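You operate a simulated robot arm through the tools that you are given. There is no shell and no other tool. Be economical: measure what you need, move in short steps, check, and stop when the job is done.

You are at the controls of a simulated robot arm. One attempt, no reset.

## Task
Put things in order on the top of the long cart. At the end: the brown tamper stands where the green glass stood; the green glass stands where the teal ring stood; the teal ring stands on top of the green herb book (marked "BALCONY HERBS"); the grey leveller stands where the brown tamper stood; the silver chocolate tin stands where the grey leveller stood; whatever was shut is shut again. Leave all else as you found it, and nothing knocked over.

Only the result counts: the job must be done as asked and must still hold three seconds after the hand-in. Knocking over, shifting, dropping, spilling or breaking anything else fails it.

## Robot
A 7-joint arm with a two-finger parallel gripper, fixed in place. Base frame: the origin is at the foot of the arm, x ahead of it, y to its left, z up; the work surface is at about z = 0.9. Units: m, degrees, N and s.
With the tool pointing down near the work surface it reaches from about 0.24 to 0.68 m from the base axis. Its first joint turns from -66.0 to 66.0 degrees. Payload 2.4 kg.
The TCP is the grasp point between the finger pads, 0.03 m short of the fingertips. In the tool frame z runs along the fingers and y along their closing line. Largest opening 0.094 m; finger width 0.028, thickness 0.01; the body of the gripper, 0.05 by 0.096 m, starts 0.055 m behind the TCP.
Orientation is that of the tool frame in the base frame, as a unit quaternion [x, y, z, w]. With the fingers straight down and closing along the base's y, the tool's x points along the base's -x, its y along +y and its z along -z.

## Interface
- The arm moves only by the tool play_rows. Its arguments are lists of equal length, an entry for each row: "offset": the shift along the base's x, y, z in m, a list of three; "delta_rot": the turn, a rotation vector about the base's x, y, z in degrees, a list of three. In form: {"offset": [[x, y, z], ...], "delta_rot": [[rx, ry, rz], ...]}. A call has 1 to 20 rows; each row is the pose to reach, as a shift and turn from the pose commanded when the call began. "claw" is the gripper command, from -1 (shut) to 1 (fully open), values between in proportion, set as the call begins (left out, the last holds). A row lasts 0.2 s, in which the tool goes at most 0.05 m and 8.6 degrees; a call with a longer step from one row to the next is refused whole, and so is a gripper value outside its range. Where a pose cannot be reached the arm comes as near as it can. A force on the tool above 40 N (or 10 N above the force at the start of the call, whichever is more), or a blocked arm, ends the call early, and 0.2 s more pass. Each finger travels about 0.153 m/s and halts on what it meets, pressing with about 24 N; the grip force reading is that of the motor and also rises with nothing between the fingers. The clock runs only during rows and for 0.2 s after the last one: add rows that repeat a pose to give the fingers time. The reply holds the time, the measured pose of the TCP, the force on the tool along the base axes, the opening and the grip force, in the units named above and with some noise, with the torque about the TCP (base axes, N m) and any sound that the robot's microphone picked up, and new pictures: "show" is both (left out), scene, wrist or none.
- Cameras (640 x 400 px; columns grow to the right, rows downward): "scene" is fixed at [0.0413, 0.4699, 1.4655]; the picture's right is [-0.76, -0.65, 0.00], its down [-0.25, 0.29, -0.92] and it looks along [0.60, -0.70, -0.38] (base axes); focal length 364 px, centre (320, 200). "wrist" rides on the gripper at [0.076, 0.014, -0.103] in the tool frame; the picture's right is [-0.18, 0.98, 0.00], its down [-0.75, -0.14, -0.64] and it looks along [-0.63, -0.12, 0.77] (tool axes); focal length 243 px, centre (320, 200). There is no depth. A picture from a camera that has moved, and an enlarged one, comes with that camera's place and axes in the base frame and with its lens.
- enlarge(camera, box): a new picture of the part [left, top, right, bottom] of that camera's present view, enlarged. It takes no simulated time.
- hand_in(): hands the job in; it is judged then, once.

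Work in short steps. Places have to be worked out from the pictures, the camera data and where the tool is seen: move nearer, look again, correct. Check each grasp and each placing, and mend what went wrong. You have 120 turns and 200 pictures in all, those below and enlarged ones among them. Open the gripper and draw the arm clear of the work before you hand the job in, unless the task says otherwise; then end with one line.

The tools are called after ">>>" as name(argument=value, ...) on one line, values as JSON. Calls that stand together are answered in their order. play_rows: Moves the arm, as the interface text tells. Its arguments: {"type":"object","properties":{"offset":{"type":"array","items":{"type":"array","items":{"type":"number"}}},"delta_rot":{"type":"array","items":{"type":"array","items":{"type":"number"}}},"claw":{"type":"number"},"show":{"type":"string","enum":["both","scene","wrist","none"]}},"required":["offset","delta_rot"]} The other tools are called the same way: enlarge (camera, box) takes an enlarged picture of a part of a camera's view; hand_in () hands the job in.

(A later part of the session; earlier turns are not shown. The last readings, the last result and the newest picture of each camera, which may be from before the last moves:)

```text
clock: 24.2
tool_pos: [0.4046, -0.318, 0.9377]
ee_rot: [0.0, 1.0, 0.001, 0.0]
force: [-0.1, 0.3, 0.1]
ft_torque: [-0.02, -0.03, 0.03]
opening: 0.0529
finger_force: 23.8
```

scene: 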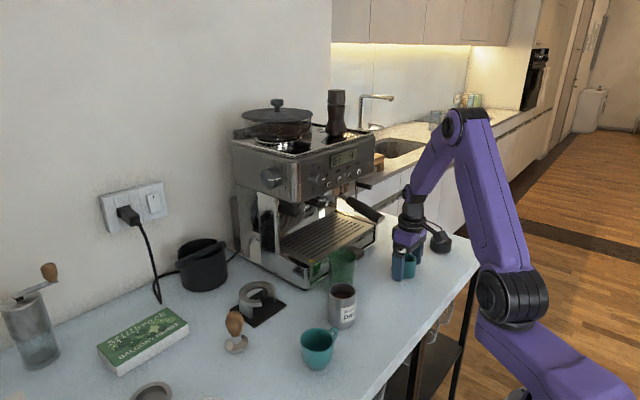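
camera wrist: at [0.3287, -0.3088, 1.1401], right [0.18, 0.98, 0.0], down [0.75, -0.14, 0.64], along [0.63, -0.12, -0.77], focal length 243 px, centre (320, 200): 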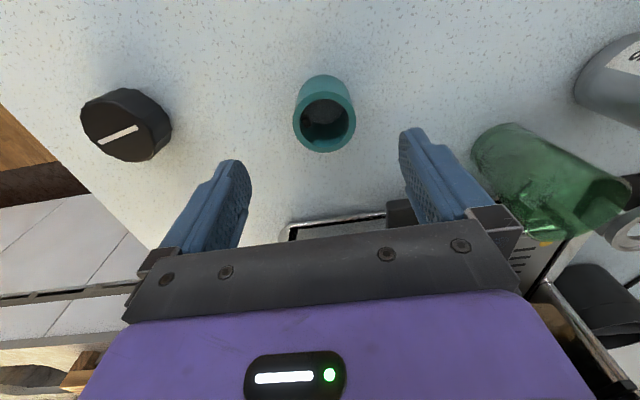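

Gripped at 0.053 m. I lift straight up and look at what was underneath.

>>> play_rows(offset=[[0, 0, 0.03], [0, 0, 0.06], [-0.01, 0, 0.1], [-0.02, 0, 0.14], [-0.02, 0, 0.14]], delta_rot=[[0, 0, 0], [0, 0, 0], [0, 0, 0], [0, 0, 0], [0, 0, 0]])

>>> enlarge(camera="scene", box=[360, 190, 460, 290])

>>> enlarge(camera="wrist", box=[260, 20, 380, 220])

```text
clock: 25.4
tool_pos: [0.384, -0.3172, 1.0782]
ee_rot: [0.0, 1.0, 0.0, 0.001]
force: [-0.3, -0.6, -0.2]
ft_torque: [0.0, -0.01, 0.0]
opening: 0.0527
finger_force: 24.0
camera wrist: at [0.3068, -0.3051, 1.1803], right [0.18, 0.98, 0.0], down [0.75, -0.14, 0.64], along [0.63, -0.12, -0.77], focal length 243 px, centre (320, 200)
```

scene: 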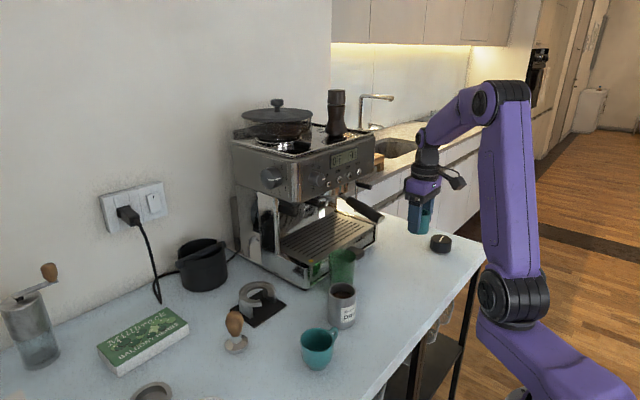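
wrist: 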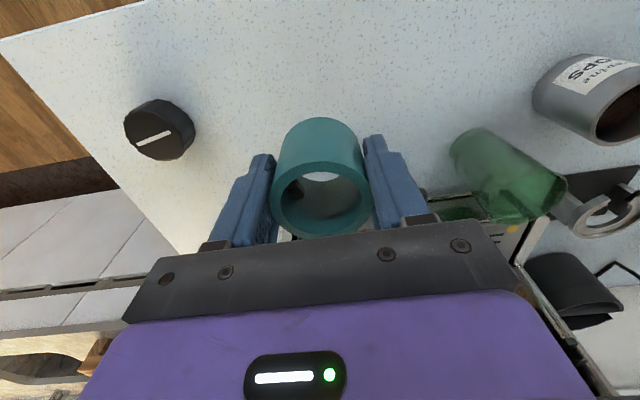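

```text
4.00 times, centred on (410, 240) of scene
camera zoom: at [0.0413, 0.4699, 1.4655], right [-0.76, -0.65, 0.0], down [-0.25, 0.29, -0.92], along [0.6, -0.7, -0.38], focal length 1456 px, centre (-40, 40)
```

zoom: 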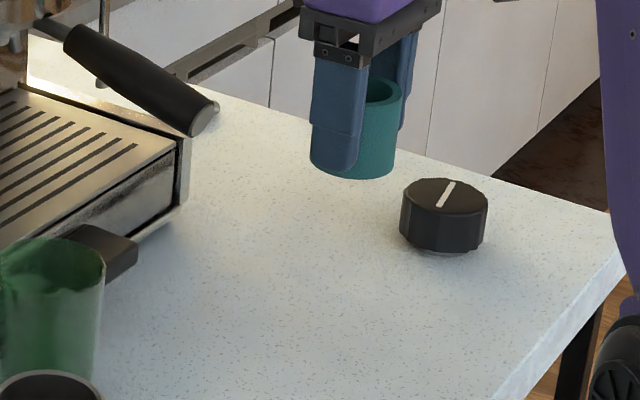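

```text
2.00 times, centred on (320, 120) of wrist
camera zoom: at [0.3068, -0.3051, 1.1803], right [0.18, 0.98, 0.0], down [0.75, -0.14, 0.64], along [0.63, -0.12, -0.77], focal length 485 px, centre (320, 360)
```

zoom: 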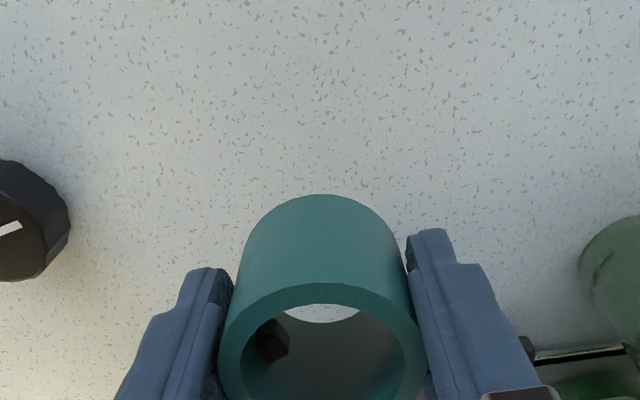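

The brown bit is part of the ring and the table beneath is clear. The book centre is near (0.69, 0.26), beyond the straight-down reach. I set the ring back down, release it and regrasp with the tool tilted forward.

>>> play_rows(offset=[[0.02, 0, -0.04], [0.02, 0, -0.08], [0.02, 0, -0.11], [0.02, 0, -0.13], [0.02, 0, -0.139], [0.02, 0, -0.139]], delta_rot=[[0, 0, 0], [0, 0, 0], [0, 0, 0], [0, 0, 0], [0, 0, 0], [0, 0, 0]], show="none")

>>> play_rows(offset=[[0, 0, 0], [0, 0, 0], [0, 0, 0.03], [0, 0, 0.07], [-0.01, 0, 0.09], [-0.02, 0, 0.09], [-0.02, 0, 0.09], [-0.02, 0, 0.09], [-0.02, 0, 0.09]], delta_rot=[[0, 0, 0], [0, 0, 0], [0, 0, 0], [0, 0, 0], [0, -8, 0], [0, -16, 0], [0, -24, 0], [0, -30, 0], [0, -30, 0]], claw=1)

>>> enlarge(camera="wrist", box=[220, 40, 420, 220])

```text
clock: 26.8
tool_pos: [0.4051, -0.3157, 0.9382]
ee_rot: [0.0, 1.0, -0.001, 0.0]
force: [-0.3, -0.7, -1.0]
ft_torque: [0.04, 0.0, -0.01]
opening: 0.0525
finger_force: 24.0
```

```text
clock: 28.8
tool_pos: [0.3843, -0.3174, 1.0287]
ee_rot: [0.0, 0.966, -0.001, 0.259]
force: [-0.2, -0.1, 0.5]
ft_torque: [-0.03, -0.03, 0.01]
opening: 0.0939
finger_force: 0.1
camera wrist: at [0.2669, -0.304, 1.0788], right [0.16, 0.98, 0.09], down [0.33, -0.14, 0.93], along [0.93, -0.12, -0.35], focal length 243 px, centre (320, 200)
```

scene: 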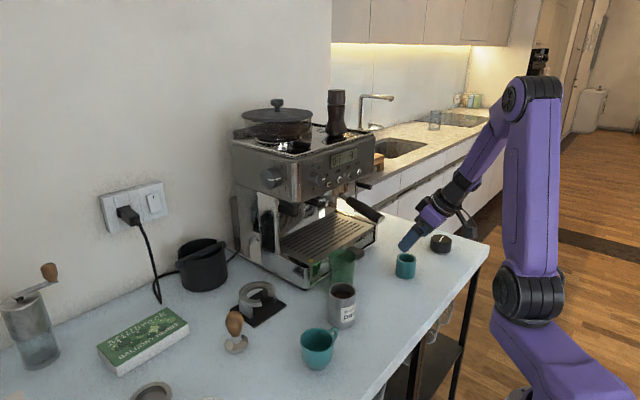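
wrist: 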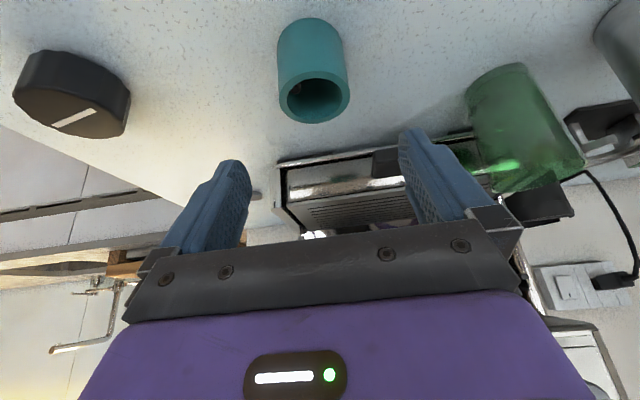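

```text
2.22 times, centred on (320, 130) of wrist
camera zoom: at [0.2669, -0.304, 1.0788], right [0.16, 0.98, 0.09], down [0.33, -0.14, 0.93], along [0.93, -0.12, -0.35], focal length 539 px, centre (320, 356)
```

zoom: 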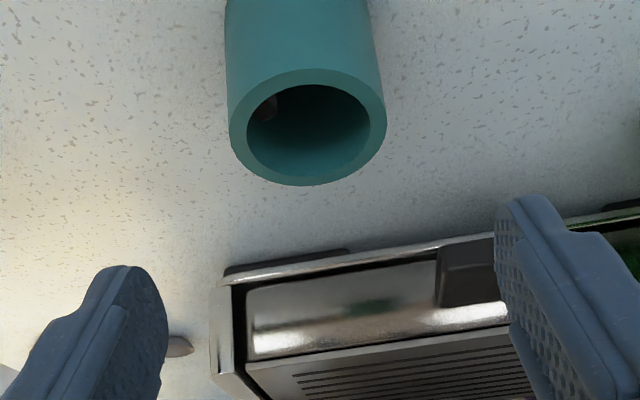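

The ring stands where it was. I descend with the 30° tilt and grasp it.

>>> play_rows(offset=[[0.02, 0, -0.01], [0.02, 0, -0.04], [0.02, 0, -0.07], [0.02, 0, -0.087], [0.02, 0, -0.087]], delta_rot=[[0, 0, 0], [0, 0, 0], [0, 0, 0], [0, 0, 0], [0, 0, 0]], show="none")

>>> play_rows(offset=[[0, 0, 0], [0, 0, 0], [0, 0, 0]], delta_rot=[[0, 0, 0], [0, 0, 0], [0, 0, 0]], claw=-1, show="scene")

>>> play_rows(offset=[[0, 0, 0.03], [0, 0, 0.07], [-0.02, 0, 0.11], [-0.04, 0, 0.15], [-0.06, 0, 0.18], [-0.06, 0, 0.18]], delta_rot=[[0, 0, 0], [0, 0, 0], [0, 0, 0], [0, 0, 0], [0, 0, 0], [0, 0, 0]], show="none")

```text
clock: 30.0
tool_pos: [0.4062, -0.317, 0.9424]
ee_rot: [0.0, 0.966, 0.0, 0.259]
force: [-0.1, -0.3, 0.6]
ft_torque: [-0.02, 0.02, -0.01]
opening: 0.0939
finger_force: 0.1
```

```text
clock: 30.8
tool_pos: [0.4047, -0.3175, 0.9417]
ee_rot: [-0.001, 0.966, 0.0, 0.258]
force: [0.3, 0.8, 0.4]
ft_torque: [0.02, -0.02, 0.02]
opening: 0.0522
finger_force: 24.4
```

scene: 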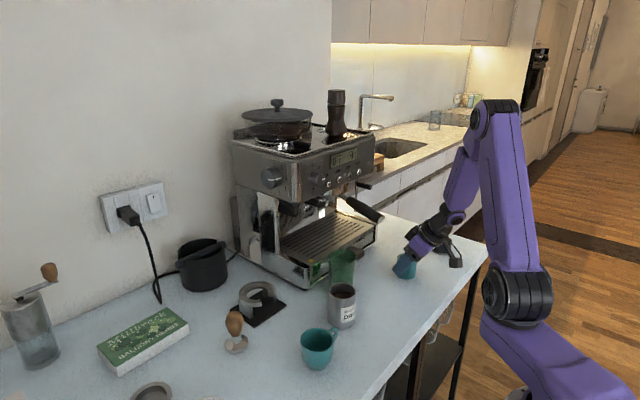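

```text
clock: 32.2
tool_pos: [0.3432, -0.3163, 1.1234]
ee_rot: [0.001, 0.966, 0.0, 0.259]
force: [0.8, -0.5, 0.0]
ft_torque: [-0.02, 0.0, -0.01]
opening: 0.052
finger_force: 24.4
```

Holding firm. I carry it to the left side, then extend over the book.

>>> play_rows(offset=[[0, 0.045, 0.0], [0, 0.09, 0], [0, 0.135, 0], [0, 0.18, 0], [0, 0.225, 0], [0, 0.27, 0], [0, 0.315, 0], [0, 0.36, 0], [0, 0.405, 0], [0.01, 0.45, 0], [0.03, 0.49, 0], [0.05, 0.53, 0], [0.08, 0.56, 0], [0.11, 0.576, 0], [0.15, 0.576, 0], [0.15, 0.576, 0]], delta_rot=[[0, 0, 0], [0, 0, 0], [0, 0, 0], [0, 0, 0], [0, 0, 0], [0, 0, 0], [0, 0, 0], [0, 0, 0], [0, 0, 0], [0, 0, 0], [0, 0, 0], [0, 0, 0], [0, 0, 0], [0, 0, 0], [0, 0, 0], [0, 0, 0]], show="none")

>>> play_rows(offset=[[0.04, 0, 0], [0.08, 0, 0], [0.12, 0, -0.01], [0.16, 0, -0.03], [0.197, 0, -0.06], [0.197, 0, -0.06]], delta_rot=[[0, 0, 0], [0, 0, 0], [0, 0, 0], [0, 0, 0], [0, 0, 0], [0, 0, 0]])

>>> enlarge(camera="scene", box=[60, 220, 240, 390])

>>> enlarge(camera="wrist", box=[220, 20, 420, 220])

```text
clock: 35.6
tool_pos: [0.4951, 0.258, 1.1206]
ee_rot: [0.0, 0.966, 0.0, 0.258]
force: [0.5, 0.3, -0.1]
ft_torque: [0.02, 0.03, 0.01]
opening: 0.052
finger_force: 24.3
```

```text
clock: 37.0
tool_pos: [0.6913, 0.2579, 1.0619]
ee_rot: [0.0, 0.966, 0.0, 0.259]
force: [0.5, 0.4, -0.2]
ft_torque: [-0.01, -0.01, -0.03]
opening: 0.0521
finger_force: 24.1
camera wrist: at [0.5745, 0.2711, 1.1115], right [0.16, 0.98, 0.09], down [0.33, -0.14, 0.93], along [0.93, -0.12, -0.35], focal length 243 px, centre (320, 200)
```

scene: 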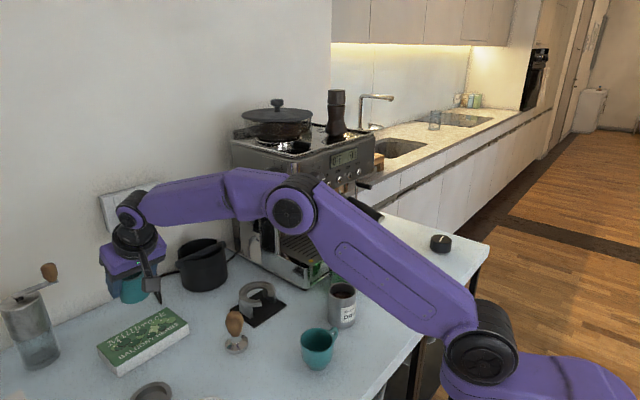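
wrist: 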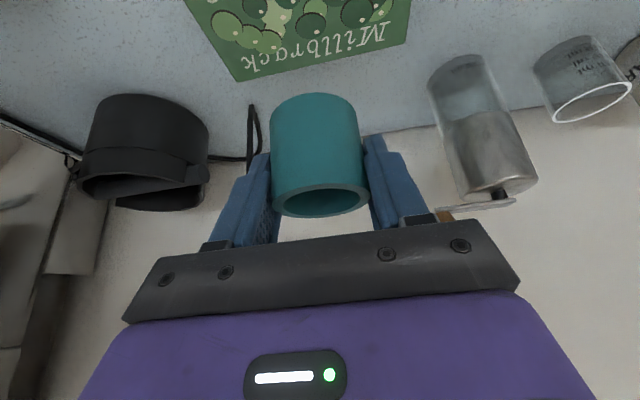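

```text
2.35 times, centred on (150, 305) of scene
camera zoom: at [0.0414, 0.4699, 1.4655], right [-0.76, -0.65, 0.0], down [-0.25, 0.29, -0.92], along [0.6, -0.7, -0.38], focal length 857 px, centre (720, -47)
```

zoom: 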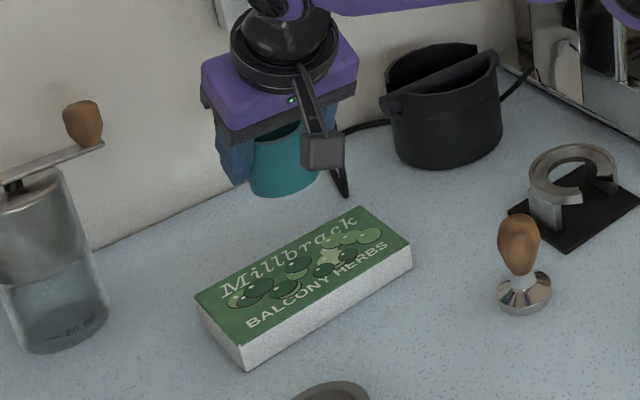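

```text
2.00 times, centred on (320, 120) of wrist
camera zoom: at [0.5745, 0.2711, 1.1115], right [0.16, 0.98, 0.09], down [0.33, -0.14, 0.93], along [0.93, -0.12, -0.35], focal length 485 px, centre (320, 360)
```

zoom: 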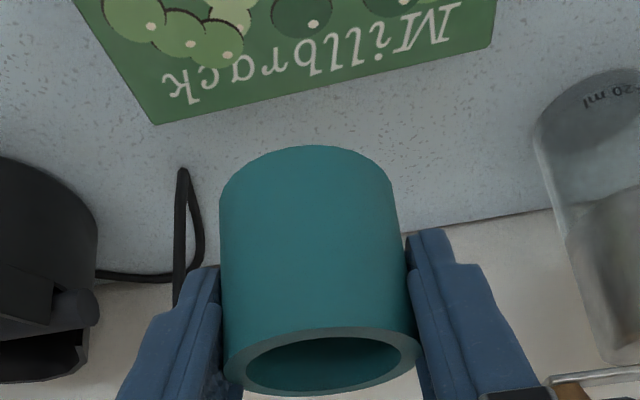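

The reach is fine and the book's extent is confirmed: x 0.65–0.73, y 0.186–0.336. I lower the ring towards the book top.

>>> play_rows(offset=[[0, 0.003, -0.04], [0, 0.003, -0.07], [0, 0.003, -0.084], [0, 0.003, -0.084]], delta_rot=[[0, 0, 0], [0, 0, 0], [0, 0, 0], [0, 0, 0]])

>>> enlarge(camera="scene", box=[80, 250, 220, 380])

```text
clock: 38.0
tool_pos: [0.6906, 0.2615, 0.9768]
ee_rot: [-0.001, 0.966, 0.0, 0.258]
force: [-0.2, 0.3, -0.3]
ft_torque: [0.01, 0.02, -0.01]
opening: 0.0519
finger_force: 23.9
camera wrist: at [0.5745, 0.2746, 1.0276], right [0.16, 0.98, 0.09], down [0.33, -0.14, 0.93], along [0.93, -0.12, -0.35], focal length 243 px, centre (320, 200)
```

scene: 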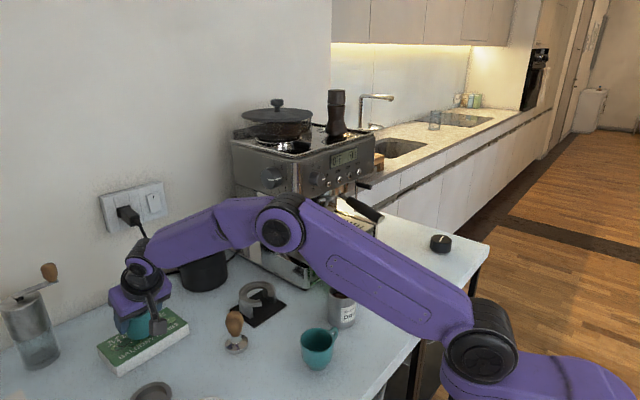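
wrist: 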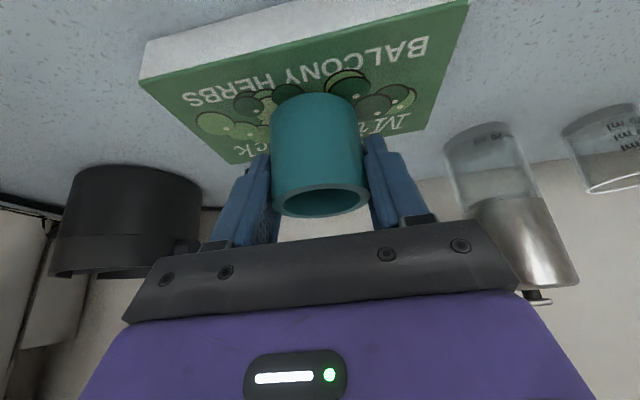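

```text
3.08 times, centred on (150, 315) of scene
camera zoom: at [0.0413, 0.4699, 1.4655], right [-0.76, -0.65, 0.0], down [-0.25, 0.29, -0.92], along [0.6, -0.7, -0.38], focal length 1120 px, centre (843, -154)
```

zoom: 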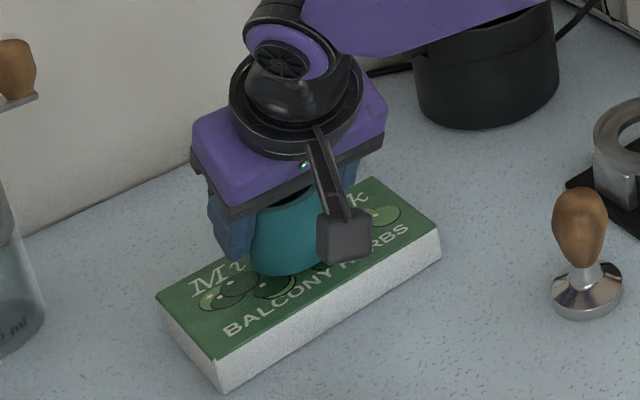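

Nearly there; I lower in 2 mm steps, watching the force.

>>> play_rows(offset=[[0, 0, -0.003], [0, 0, -0.006], [0, 0, -0.006]], delta_rot=[[0, 0, 0], [0, 0, 0], [0, 0, 0]], show="none")

>>> play_rows(offset=[[0, 0, -0.002], [0, 0, -0.002]], delta_rot=[[0, 0, 0], [0, 0, 0]], show="none")

>>> play_rows(offset=[[0, 0, -0.002], [0, 0, -0.002]], delta_rot=[[0, 0, 0], [0, 0, 0]], show="none")

```text
clock: 38.8
tool_pos: [0.6921, 0.2614, 0.9722]
ee_rot: [0.0, 0.966, 0.0, 0.259]
force: [0.5, 0.1, -0.2]
ft_torque: [-0.03, -0.01, -0.01]
opening: 0.0519
finger_force: 24.7
```

```text
clock: 39.4
tool_pos: [0.6925, 0.2616, 0.9718]
ee_rot: [0.0, 0.965, 0.001, 0.261]
force: [-2.3, -1.3, 11.5]
ft_torque: [0.13, 0.23, 0.01]
opening: 0.0522
finger_force: 24.3
```

```text
clock: 40.0
tool_pos: [0.6924, 0.2623, 0.9719]
ee_rot: [0.0, 0.965, 0.002, 0.262]
force: [0.7, -1.4, 20.3]
ft_torque: [0.01, -0.1, -0.06]
opening: 0.0522
finger_force: 24.2
```

Contact with the book is confirmed. I ease up 2 mm, open and withdraw upwards.

>>> play_rows(offset=[[0, 0, 0.002], [0, 0, 0.002]], delta_rot=[[0, 0, 0], [0, 0, 0]], show="none")

>>> play_rows(offset=[[0, 0, 0], [0, 0, 0], [0, 0, 0.03], [0, 0, 0.06], [-0.03, 0, 0.1], [-0.06, 0, 0.13], [-0.1, 0, 0.15], [-0.14, 0, 0.15], [-0.14, 0, 0.15]], delta_rot=[[0, 0, 0], [0, 0, 0], [0, 0, 0], [0, 0, 0], [0, 0, 0], [0, 0, 0], [0, 0, 0], [0, 0, 0], [0, 0, 0]], claw=1)

```text
clock: 40.6
tool_pos: [0.6916, 0.2604, 0.971]
ee_rot: [-0.001, 0.966, 0.001, 0.259]
force: [6.8, 1.0, 13.3]
ft_torque: [0.07, -0.51, 0.0]
opening: 0.052
finger_force: 23.3
```

```text
clock: 42.6
tool_pos: [0.5517, 0.2624, 1.1212]
ee_rot: [0.0, 0.966, 0.0, 0.258]
force: [-1.1, -0.8, -0.6]
ft_torque: [0.03, 0.01, 0.03]
opening: 0.0939
finger_force: 0.1
camera wrist: at [0.4343, 0.2755, 1.1708], right [0.16, 0.98, 0.09], down [0.33, -0.14, 0.93], along [0.93, -0.12, -0.35], focal length 243 px, centre (320, 200)
```

scene: 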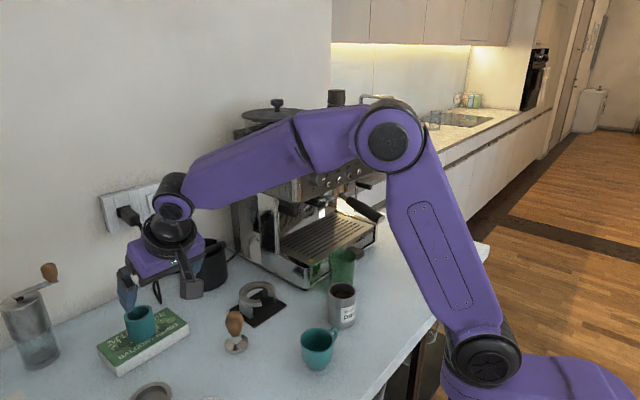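
wrist: 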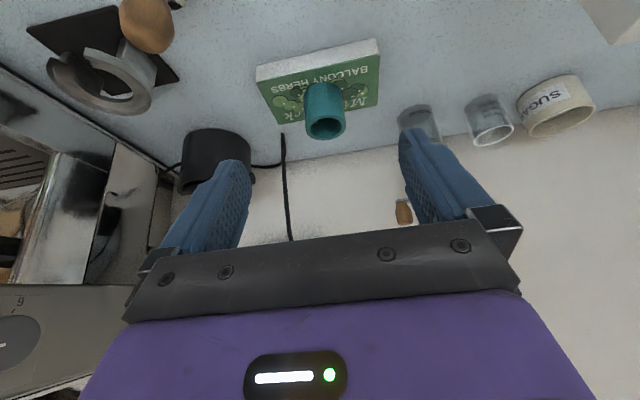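

The ring stands on the book. Next is the green glass: I go back, untilt, and view it from in front of the machine.

>>> play_rows(offset=[[-0.04, 0, 0.02], [-0.08, -0.01, 0.04], [-0.12, -0.03, 0.05], [-0.15, -0.06, 0.05], [-0.16, -0.1, 0.05], [-0.16, -0.145, 0.05], [-0.16, -0.19, 0.05], [-0.16, -0.235, 0.05], [-0.16, -0.28, 0.05], [-0.16, -0.325, 0.05], [-0.16, -0.37, 0.05], [-0.16, -0.4, 0.03], [-0.16, -0.427, 0.01], [-0.16, -0.427, 0.01]], delta_rot=[[0, 0, 0], [0, 0, 0], [0, 7.5, 0], [0, 15, 0], [0, 22.5, 0], [0, 30, 0], [0, 30, 0], [0, 30, 0], [0, 30, 0], [0, 30, 0], [0, 30, 0], [0, 30, 0], [0, 30, 0], [0, 30, 0]])

>>> enlarge(camera="wrist", box=[220, 20, 420, 230])

>>> enlarge(camera="scene", box=[290, 180, 430, 340])

```text
clock: 45.6
tool_pos: [0.3925, -0.167, 1.1289]
ee_rot: [0.0, 1.0, 0.0, 0.001]
force: [0.1, 0.4, -0.2]
ft_torque: [-0.02, 0.01, 0.03]
opening: 0.094
finger_force: 0.1
camera wrist: at [0.316, -0.1527, 1.2307], right [0.18, 0.98, 0.0], down [0.75, -0.14, 0.64], along [0.63, -0.12, -0.77], focal length 243 px, centre (320, 200)
```

scene: 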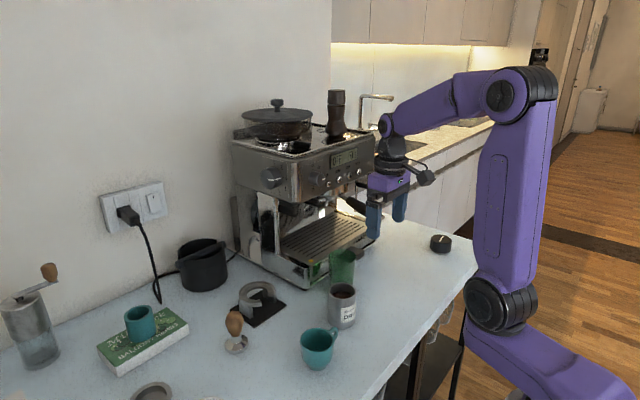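
wrist: 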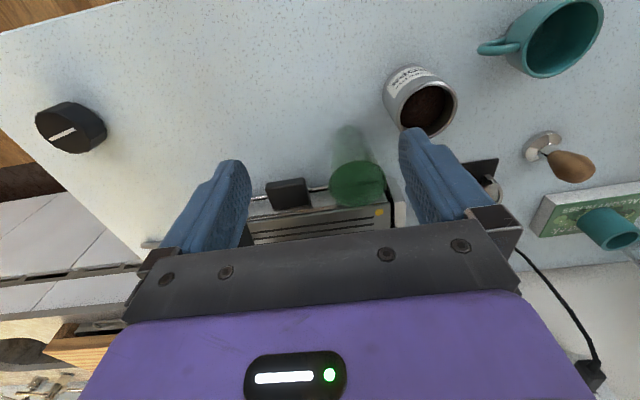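

```text
1.90 times, centred on (320, 125) of wrist
camera zoom: at [0.316, -0.1527, 1.2307], right [0.18, 0.98, 0.0], down [0.75, -0.14, 0.64], along [0.63, -0.12, -0.77], focal length 462 px, centre (320, 343)
```

zoom: 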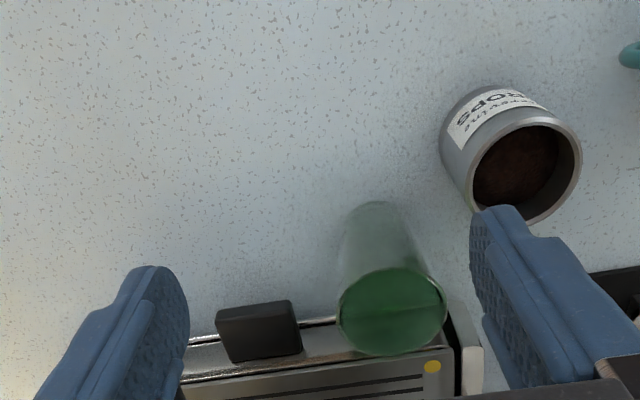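

```text
2.50 times, centred on (360, 260) of scene
camera zoom: at [0.0413, 0.4699, 1.4655], right [-0.76, -0.65, 0.0], down [-0.25, 0.29, -0.92], along [0.6, -0.7, -0.38], focal length 910 px, centre (220, 50)
```

zoom: 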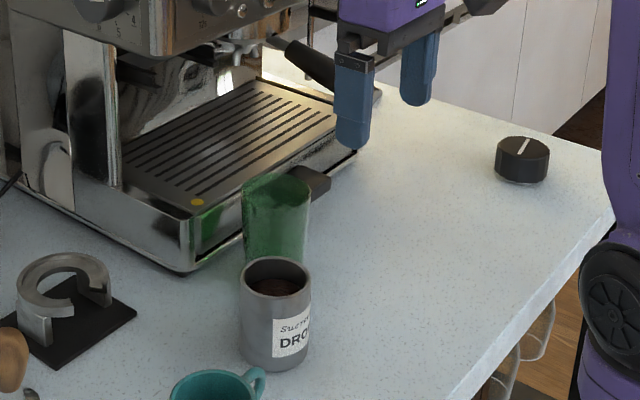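

>>> enlarge(camera="wrist", box=[315, 110, 400, 215])

>>> enlarge(camera="scene", box=[315, 235, 375, 300])

```text
3.81 times, centred on (358, 162) of wrist
camera zoom: at [0.316, -0.1527, 1.2307], right [0.18, 0.98, 0.0], down [0.75, -0.14, 0.64], along [0.63, -0.12, -0.77], focal length 924 px, centre (177, 343)
```

zoom: 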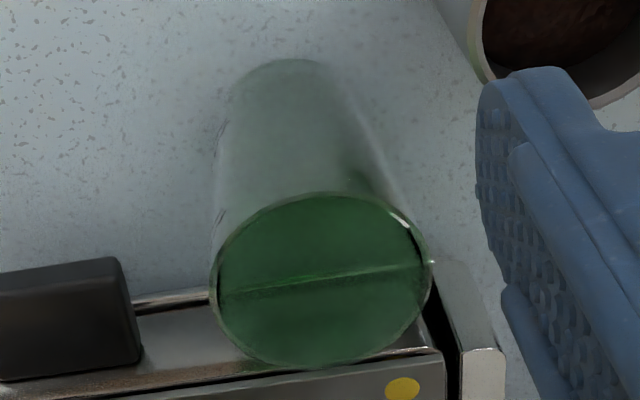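

```text
6.15 times, centred on (345, 268) of scene
camera zoom: at [0.0413, 0.4699, 1.4655], right [-0.76, -0.65, 0.0], down [-0.25, 0.29, -0.92], along [0.6, -0.7, -0.38], focal length 2241 px, centre (166, -215)
```

zoom: 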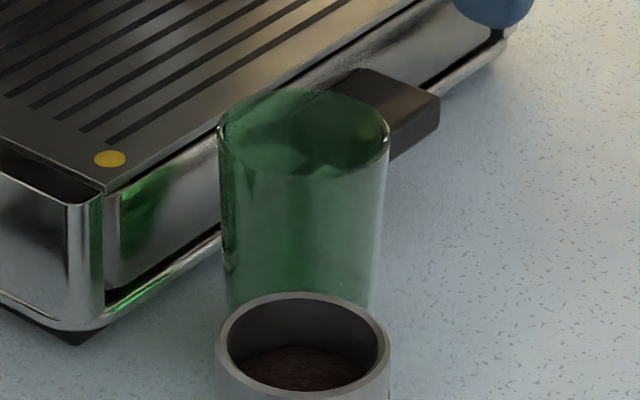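

The glass is centred near (0.487, -0.141), with its top at about z 1.007, 0.066 m wide. A black tray handle lies at y < -0.21, so I open only to about 0.082 and hover above.

>>> play_rows(offset=[[0.03, 0.026, 0], [0.07, 0.026, 0], [0.0945, 0.026, -0.03], [0.0945, 0.026, -0.07], [0.0945, 0.026, -0.07]], delta_rot=[[0, 0, 0], [0, 0, 0], [0, 0, 0], [0, 0, 0], [0, 0, 0]], claw=0.75)

>>> enlarge(camera="wrist", box=[220, 60, 420, 230])

>>> enlarge(camera="scene", box=[290, 140, 430, 300])

```text
clock: 46.8
tool_pos: [0.4853, -0.14, 1.0601]
ee_rot: [0.001, 1.0, 0.0, 0.0]
force: [0.4, -0.1, -0.4]
ft_torque: [-0.03, 0.01, 0.01]
opening: 0.0826
finger_force: 0.1
camera wrist: at [0.4098, -0.1268, 1.1615], right [0.18, 0.98, 0.0], down [0.75, -0.14, 0.64], along [0.63, -0.12, -0.77], focal length 243 px, centre (320, 200)
```

scene: 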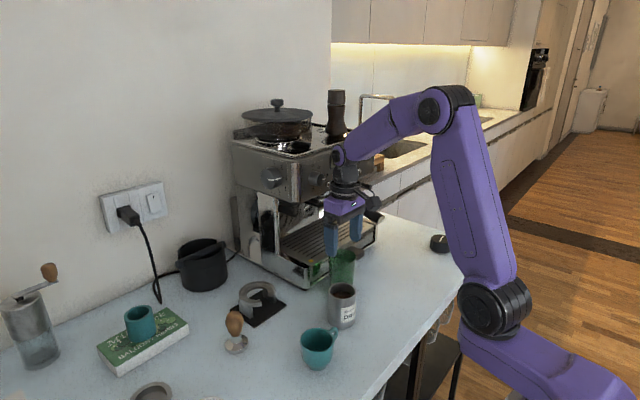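
wrist: 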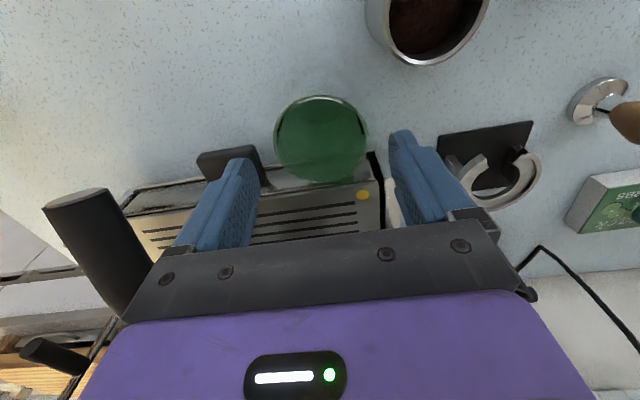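

```text
2.35 times, centred on (320, 145) of wrist
camera zoom: at [0.4098, -0.1268, 1.1615], right [0.18, 0.98, 0.0], down [0.75, -0.14, 0.64], along [0.63, -0.12, -0.77], focal length 571 px, centre (320, 329)
```

zoom: 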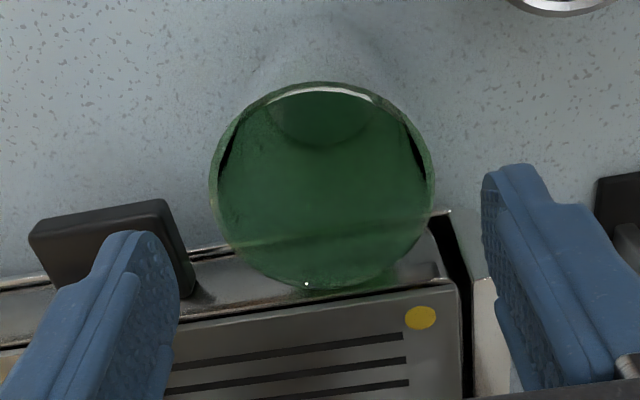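

```text
2.50 times, centred on (360, 220) of scene
camera zoom: at [0.0413, 0.4699, 1.4655], right [-0.76, -0.65, 0.0], down [-0.25, 0.29, -0.92], along [0.6, -0.7, -0.38], focal length 910 px, centre (220, 150)
```

zoom: 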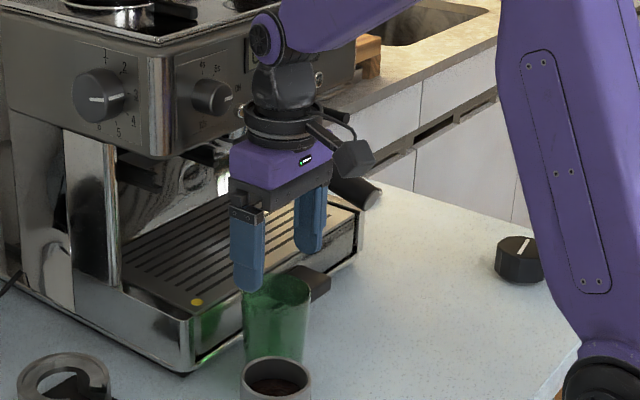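

The glass is centred under the gripper to within 2 mm, and the portafilter handle clears. I descend and close.

>>> play_rows(offset=[[-0.002, 0, -0.03], [-0.002, 0, -0.06], [-0.002, 0, -0.09], [-0.002, 0, -0.09]], delta_rot=[[0, 0, 0], [0, 0, 0], [0, 0, 0], [0, 0, 0]], show="scene")

>>> play_rows(offset=[[0, 0, 0], [0, 0, 0], [0, 0, 0]], delta_rot=[[0, 0, 0], [0, 0, 0], [0, 0, 0]], claw=-1, show="none")

```text
clock: 47.8
tool_pos: [0.4833, -0.14, 0.9701]
ee_rot: [0.0, 1.0, -0.001, 0.0]
force: [0.5, 0.5, 0.9]
ft_torque: [0.03, 0.01, 0.02]
opening: 0.0823
finger_force: 0.0
```

scene: 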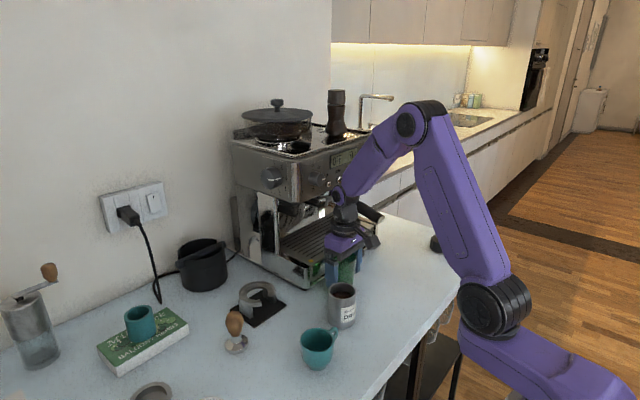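

```text
clock: 48.6
tool_pos: [0.4823, -0.1406, 0.9695]
ee_rot: [0.0, 1.0, 0.0, 0.0]
force: [1.4, 0.4, -0.5]
ft_torque: [-0.04, 0.01, -0.01]
opening: 0.0688
finger_force: 23.5
```

Gripped at 0.069 m. I lift high, pull back, then carry to the ring's old spot at (0.405, -0.3175).

>>> play_rows(offset=[[0, 0, 0.03], [0, 0, 0.07], [-0.02, 0, 0.11], [-0.06, 0, 0.12], [-0.09, -0.01, 0.12], [-0.095, -0.05, 0.12], [-0.095, -0.09, 0.12], [-0.095, -0.13, 0.12], [-0.085, -0.17, 0.12], [-0.0775, -0.177, 0.12], [-0.0775, -0.177, 0.12]], delta_rot=[[0, 0, 0], [0, 0, 0], [0, 0, 0], [0, 0, 0], [0, 0, 0], [0, 0, 0], [0, 0, 0], [0, 0, 0], [0, 0, 0], [0, 0, 0], [0, 0, 0]])

>>> play_rows(offset=[[0, 0, -0.04], [0, 0, -0.08], [0, 0, -0.105], [0, 0, -0.115], [0, 0, -0.115]], delta_rot=[[0, 0, 0], [0, 0, 0], [0, 0, 0], [0, 0, 0], [0, 0, 0]])

```text
clock: 51.0
tool_pos: [0.4069, -0.3179, 1.0893]
ee_rot: [0.0, 1.0, 0.0, 0.0]
force: [0.3, 0.5, -1.5]
ft_torque: [-0.04, 0.04, -0.02]
opening: 0.0683
finger_force: 24.1
camera wrist: at [0.3302, -0.3036, 1.1915], right [0.18, 0.98, 0.0], down [0.75, -0.14, 0.64], along [0.63, -0.12, -0.77], focal length 243 px, centre (320, 200)
```

scene: 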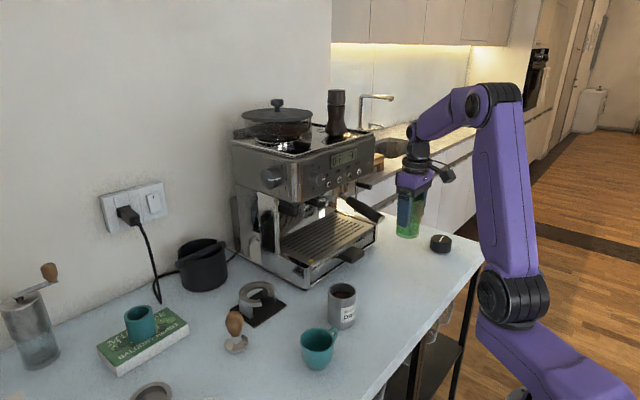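
wrist: 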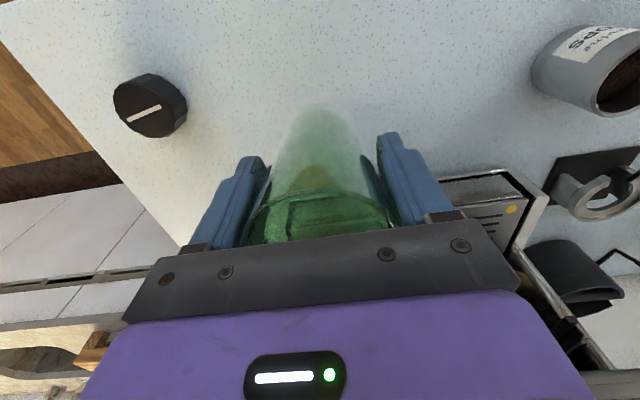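

```text
clock: 52.2
tool_pos: [0.4068, -0.3171, 0.9763]
ee_rot: [0.0, 1.0, 0.0, 0.0]
force: [0.1, 0.0, -1.6]
ft_torque: [-0.04, 0.01, -0.02]
opening: 0.0681
finger_force: 24.4
camera wrist: at [0.3304, -0.3035, 1.0767], right [0.18, 0.98, 0.0], down [0.75, -0.14, 0.64], along [0.63, -0.12, -0.77], focal length 243 px, centre (320, 200)
```

scene: 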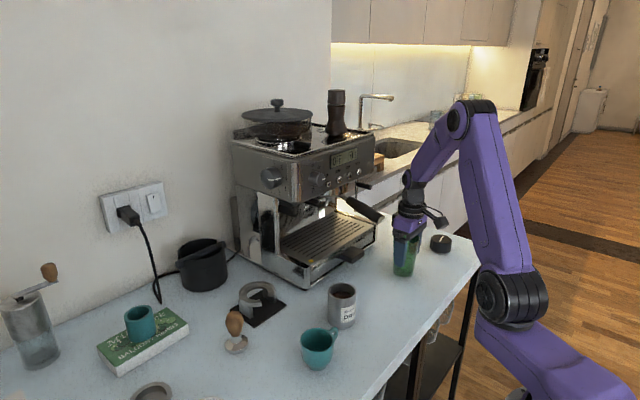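
wrist: 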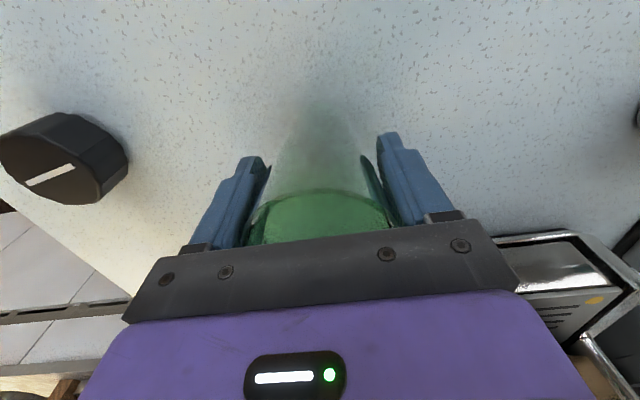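

>>> play_rows(offset=[[-0.001, 0, -0.003], [-0.001, 0, -0.005], [-0.001, 0, -0.005]], delta_rot=[[0, 0, 0], [0, 0, 0], [0, 0, 0]], show="none")

>>> play_rows(offset=[[0, 0, -0.002], [0, 0, -0.002]], delta_rot=[[0, 0, 0], [0, 0, 0]], show="none")

```text
clock: 53.0
tool_pos: [0.4048, -0.3168, 0.9714]
ee_rot: [0.0, 1.0, 0.001, 0.001]
force: [0.7, -0.1, -1.5]
ft_torque: [0.02, 0.05, 0.01]
opening: 0.0684
finger_force: 24.4
```

```text
clock: 53.6
tool_pos: [0.406, -0.3161, 0.969]
ee_rot: [0.0, 1.0, -0.001, 0.001]
force: [0.7, 2.2, 10.0]
ft_torque: [-0.09, -0.13, 0.11]
opening: 0.0679
finger_force: 24.3
```

Contact is made; I release and rise.

>>> play_rows(offset=[[0, 0, 0.001], [0, 0, 0.001], [0, 0, 0.001], [0, 0, 0.04], [0, 0, 0.08], [-0.03, 0, 0.12], [-0.03, 0, 0.12]], delta_rot=[[0, 0, 0], [0, 0, 0], [0, 0, 0], [0, 0, 0], [0, 0, 0], [0, 0, 0], [0, 0, 0]], claw=1)

>>> enlarge(camera="scene", box=[290, 180, 470, 340])

```text
clock: 55.2
tool_pos: [0.3773, -0.3172, 1.0891]
ee_rot: [0.0, 1.0, 0.0, 0.0]
force: [-0.2, 0.5, -0.2]
ft_torque: [-0.02, 0.0, -0.02]
opening: 0.0939
finger_force: 0.0
camera wrist: at [0.3003, -0.304, 1.1902], right [0.18, 0.98, 0.0], down [0.75, -0.14, 0.64], along [0.63, -0.12, -0.77], focal length 243 px, centre (320, 200)
```

scene: 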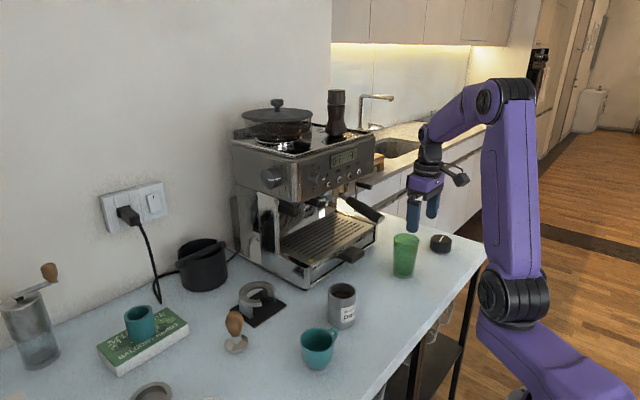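
wrist: 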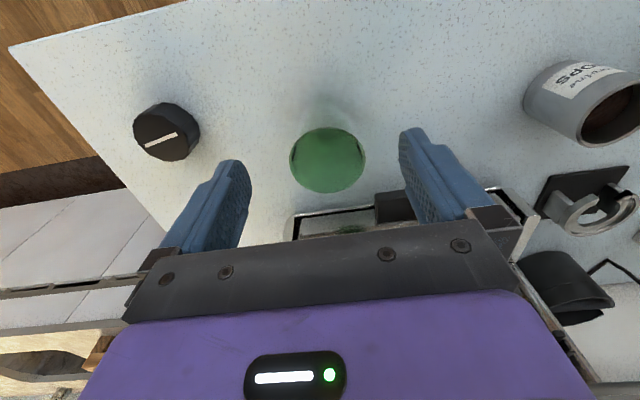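

```text
2.50 times, centred on (380, 260) of scene
camera zoom: at [0.0413, 0.4699, 1.4655], right [-0.76, -0.65, 0.0], down [-0.25, 0.29, -0.92], along [0.6, -0.7, -0.38], focal length 910 px, centre (170, 50)
```

zoom: 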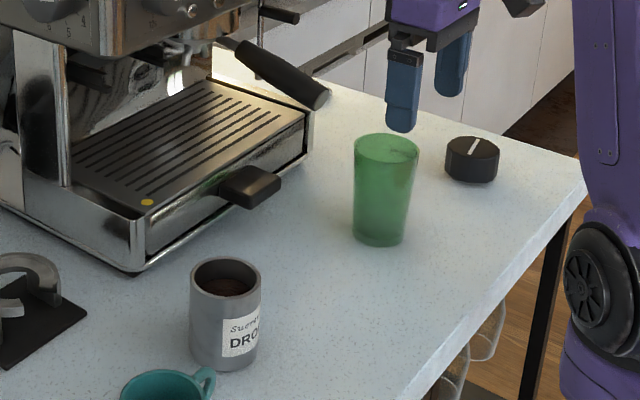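

The glass stands at the ring's old place. Next is the tamper, estimated at (0.541, 0.147) with its handle top at about z 0.995. I hover over it with a 0.06 opening.

>>> play_rows(offset=[[0, 0, 0.03], [0, 0.04, 0.04], [0, 0.085, 0.04], [0, 0.13, 0.04], [0, 0.175, 0.04], [0, 0.22, 0.04], [0, 0.265, 0.04], [0, 0.31, 0.04], [0, 0.355, 0.04], [0.02, 0.395, 0.04], [0.04, 0.43, 0.04], [0.08, 0.455, 0.04], [0.12, 0.464, 0.03], [0.163, 0.464, 0.01], [0.163, 0.464, -0.02], [0.163, 0.464, -0.02]], delta_rot=[[0, 0, 0], [0, 0, 0], [0, 0, 0], [0, 0, 0], [0, 0, 0], [0, 0, 0], [0, 0, 0], [0, 0, 0], [0, 0, 0], [0, 0, 0], [0, 0, 0], [0, 0, 0], [0, 0, 0], [0, 0, 0], [0, 0, 0], [0, 0, 0]], claw=0.28)

>>> enlarge(camera="wrist", box=[220, 40, 420, 230])

>>> enlarge(camera="scene", box=[180, 230, 300, 370])

```text
clock: 58.6
tool_pos: [0.5387, 0.1471, 1.0666]
ee_rot: [0.0, 1.0, 0.0, 0.0]
force: [-0.5, 0.3, -0.5]
ft_torque: [-0.02, -0.02, 0.02]
opening: 0.0602
finger_force: 0.0
camera wrist: at [0.462, 0.1598, 1.1687], right [0.18, 0.98, 0.0], down [0.75, -0.14, 0.64], along [0.63, -0.12, -0.77], focal length 243 px, centre (320, 200)
```

scene: 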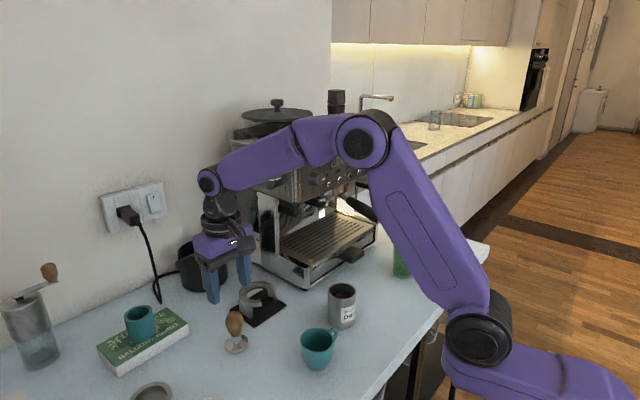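
wrist: 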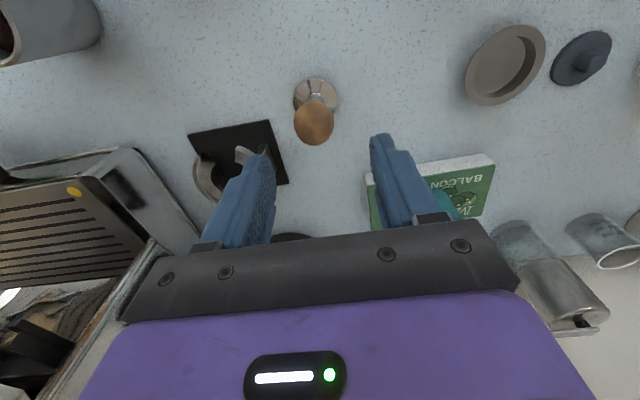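

```text
2.11 times, centred on (320, 135) of wrist
camera zoom: at [0.462, 0.1598, 1.1687], right [0.18, 0.98, 0.0], down [0.75, -0.14, 0.64], along [0.63, -0.12, -0.77], focal length 511 px, centre (320, 337)
```

zoom: 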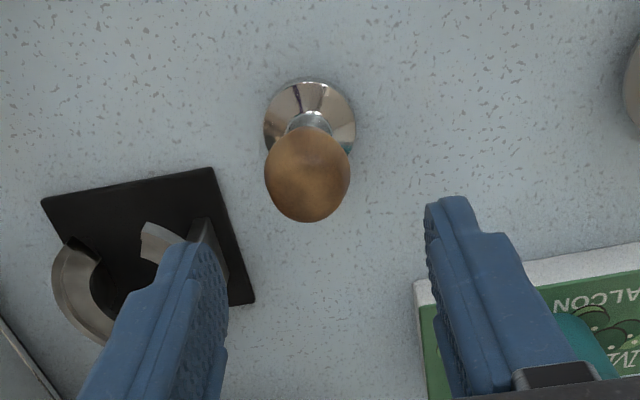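

```text
2.86 times, centred on (240, 300) of scene
camera zoom: at [0.0413, 0.4699, 1.4655], right [-0.76, -0.65, 0.0], down [-0.25, 0.29, -0.92], along [0.6, -0.7, -0.38], focal length 1040 px, centre (549, -86)
```

zoom: 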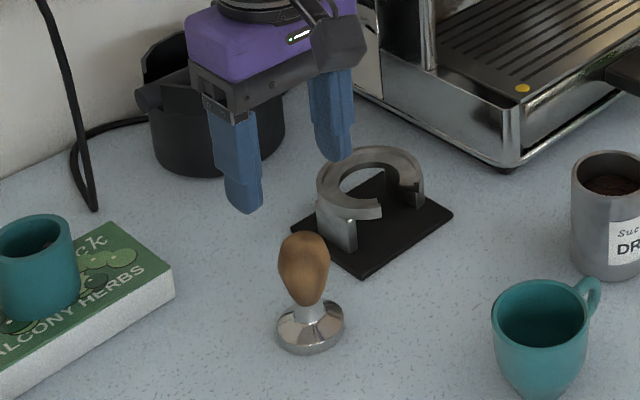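

The tamper is centred near (0.538, 0.142). I correct, descend to the handle at z 0.972 and grip.

>>> play_rows(offset=[[0, -0.0048, -0.03], [0, -0.0048, -0.06], [0, -0.0048, -0.0946], [0, -0.0048, -0.0946]], delta_rot=[[0, 0, 0], [0, 0, 0], [0, 0, 0], [0, 0, 0]], show="none")

>>> play_rows(offset=[[0, 0, 0], [0, 0, 0], [0, 0, 0]], delta_rot=[[0, 0, 0], [0, 0, 0], [0, 0, 0]], claw=-1)

>>> enlarge(camera="scene", box=[180, 230, 300, 370])

```text
clock: 59.6
tool_pos: [0.5385, 0.1415, 0.9723]
ee_rot: [0.001, 1.0, -0.001, 0.0]
force: [0.5, 0.1, 0.2]
ft_torque: [-0.01, 0.0, -0.03]
opening: 0.0601
finger_force: 0.1
```

```text
clock: 60.4
tool_pos: [0.5383, 0.1422, 0.9736]
ee_rot: [0.0, 1.0, 0.0, 0.0]
force: [-0.2, -0.6, -0.7]
ft_torque: [0.0, -0.03, -0.03]
opening: 0.0355
finger_force: 23.9
camera wrist: at [0.4619, 0.1554, 1.0748], right [0.18, 0.98, 0.0], down [0.75, -0.14, 0.64], along [0.63, -0.12, -0.77], focal length 243 px, centre (320, 200)
```

scene: 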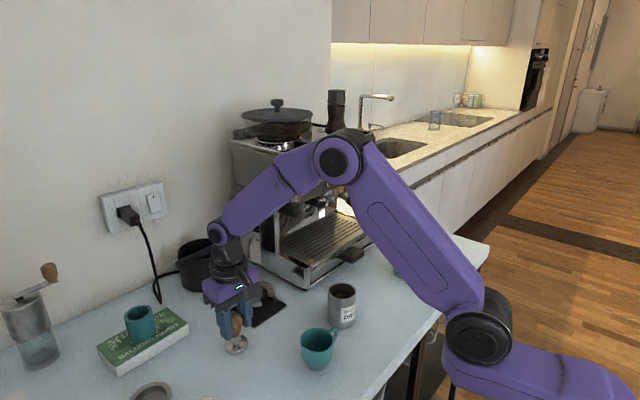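
wrist: 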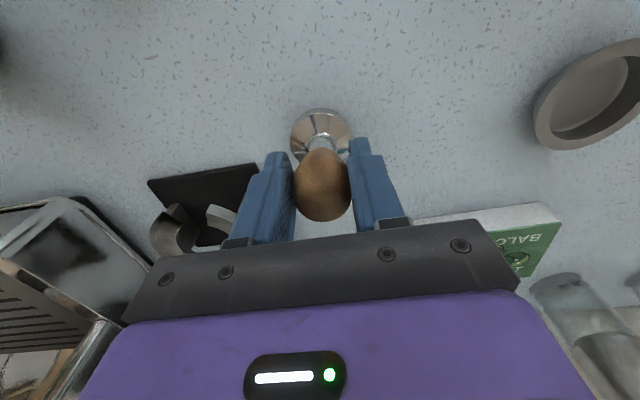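

```text
2.86 times, centred on (240, 300) of scene
camera zoom: at [0.0414, 0.4699, 1.4655], right [-0.76, -0.65, 0.0], down [-0.25, 0.29, -0.92], along [0.6, -0.7, -0.38], focal length 1040 px, centre (549, -86)
```

zoom: 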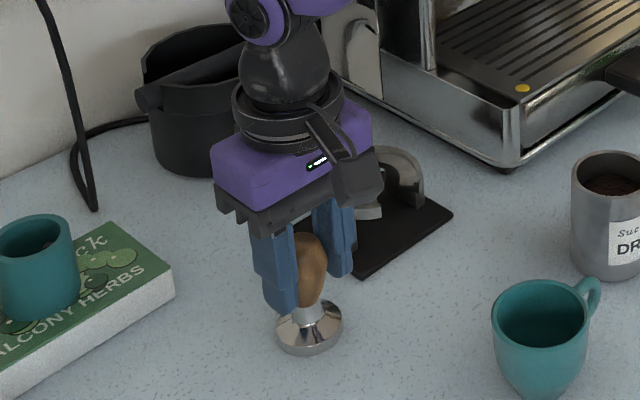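

Gripped at 0.0355 m. I lift and look before moving on.

>>> play_rows(offset=[[0, 0, 0.03], [0, 0, 0.07], [-0.01, 0, 0.11], [-0.03, -0.02, 0.12], [-0.05, -0.06, 0.12], [-0.06, -0.105, 0.12], [-0.06, -0.15, 0.12], [-0.06, -0.195, 0.12], [-0.055, -0.24, 0.12], [-0.054, -0.2827, 0.12], [-0.054, -0.2827, 0.12]], delta_rot=[[0, 0, 0], [0, 0, 0], [0, 0, 0], [0, 0, 0], [0, 0, 0], [0, 0, 0], [0, 0, 0], [0, 0, 0], [0, 0, 0], [0, 0, 0], [0, 0, 0]])

>>> enlarge(camera="scene", box=[280, 170, 420, 330])

```text
clock: 62.8
tool_pos: [0.4859, -0.1419, 1.0924]
ee_rot: [-0.001, 1.0, -0.001, 0.0]
force: [0.0, -0.6, -5.7]
ft_torque: [-0.05, 0.02, -0.02]
opening: 0.0355
finger_force: 23.5
camera wrist: at [0.4091, -0.1278, 1.1942], right [0.18, 0.98, 0.0], down [0.75, -0.14, 0.64], along [0.63, -0.12, -0.77], focal length 243 px, centre (320, 200)
```

scene: 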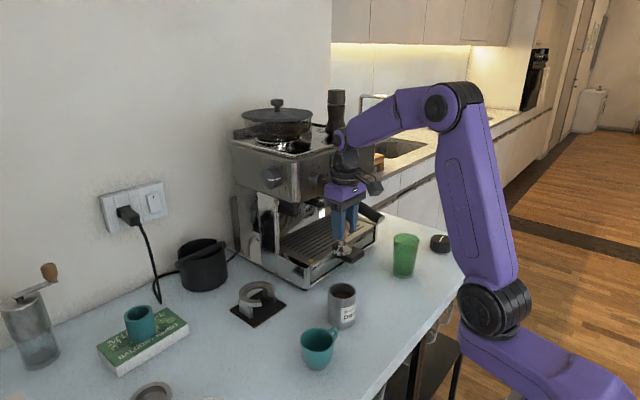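
wrist: 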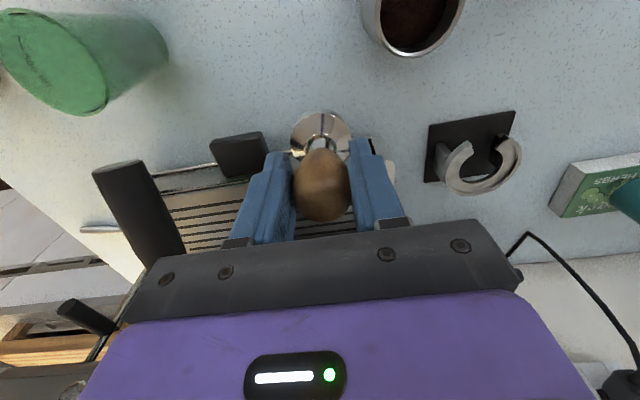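

```text
2.50 times, centred on (350, 250) of scene
camera zoom: at [0.0414, 0.4699, 1.4655], right [-0.76, -0.65, 0.0], down [-0.25, 0.29, -0.92], along [0.6, -0.7, -0.38], focal length 910 px, centre (245, 75)
```

zoom: 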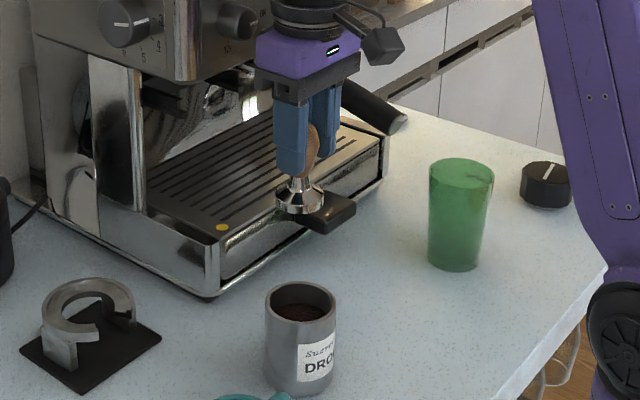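

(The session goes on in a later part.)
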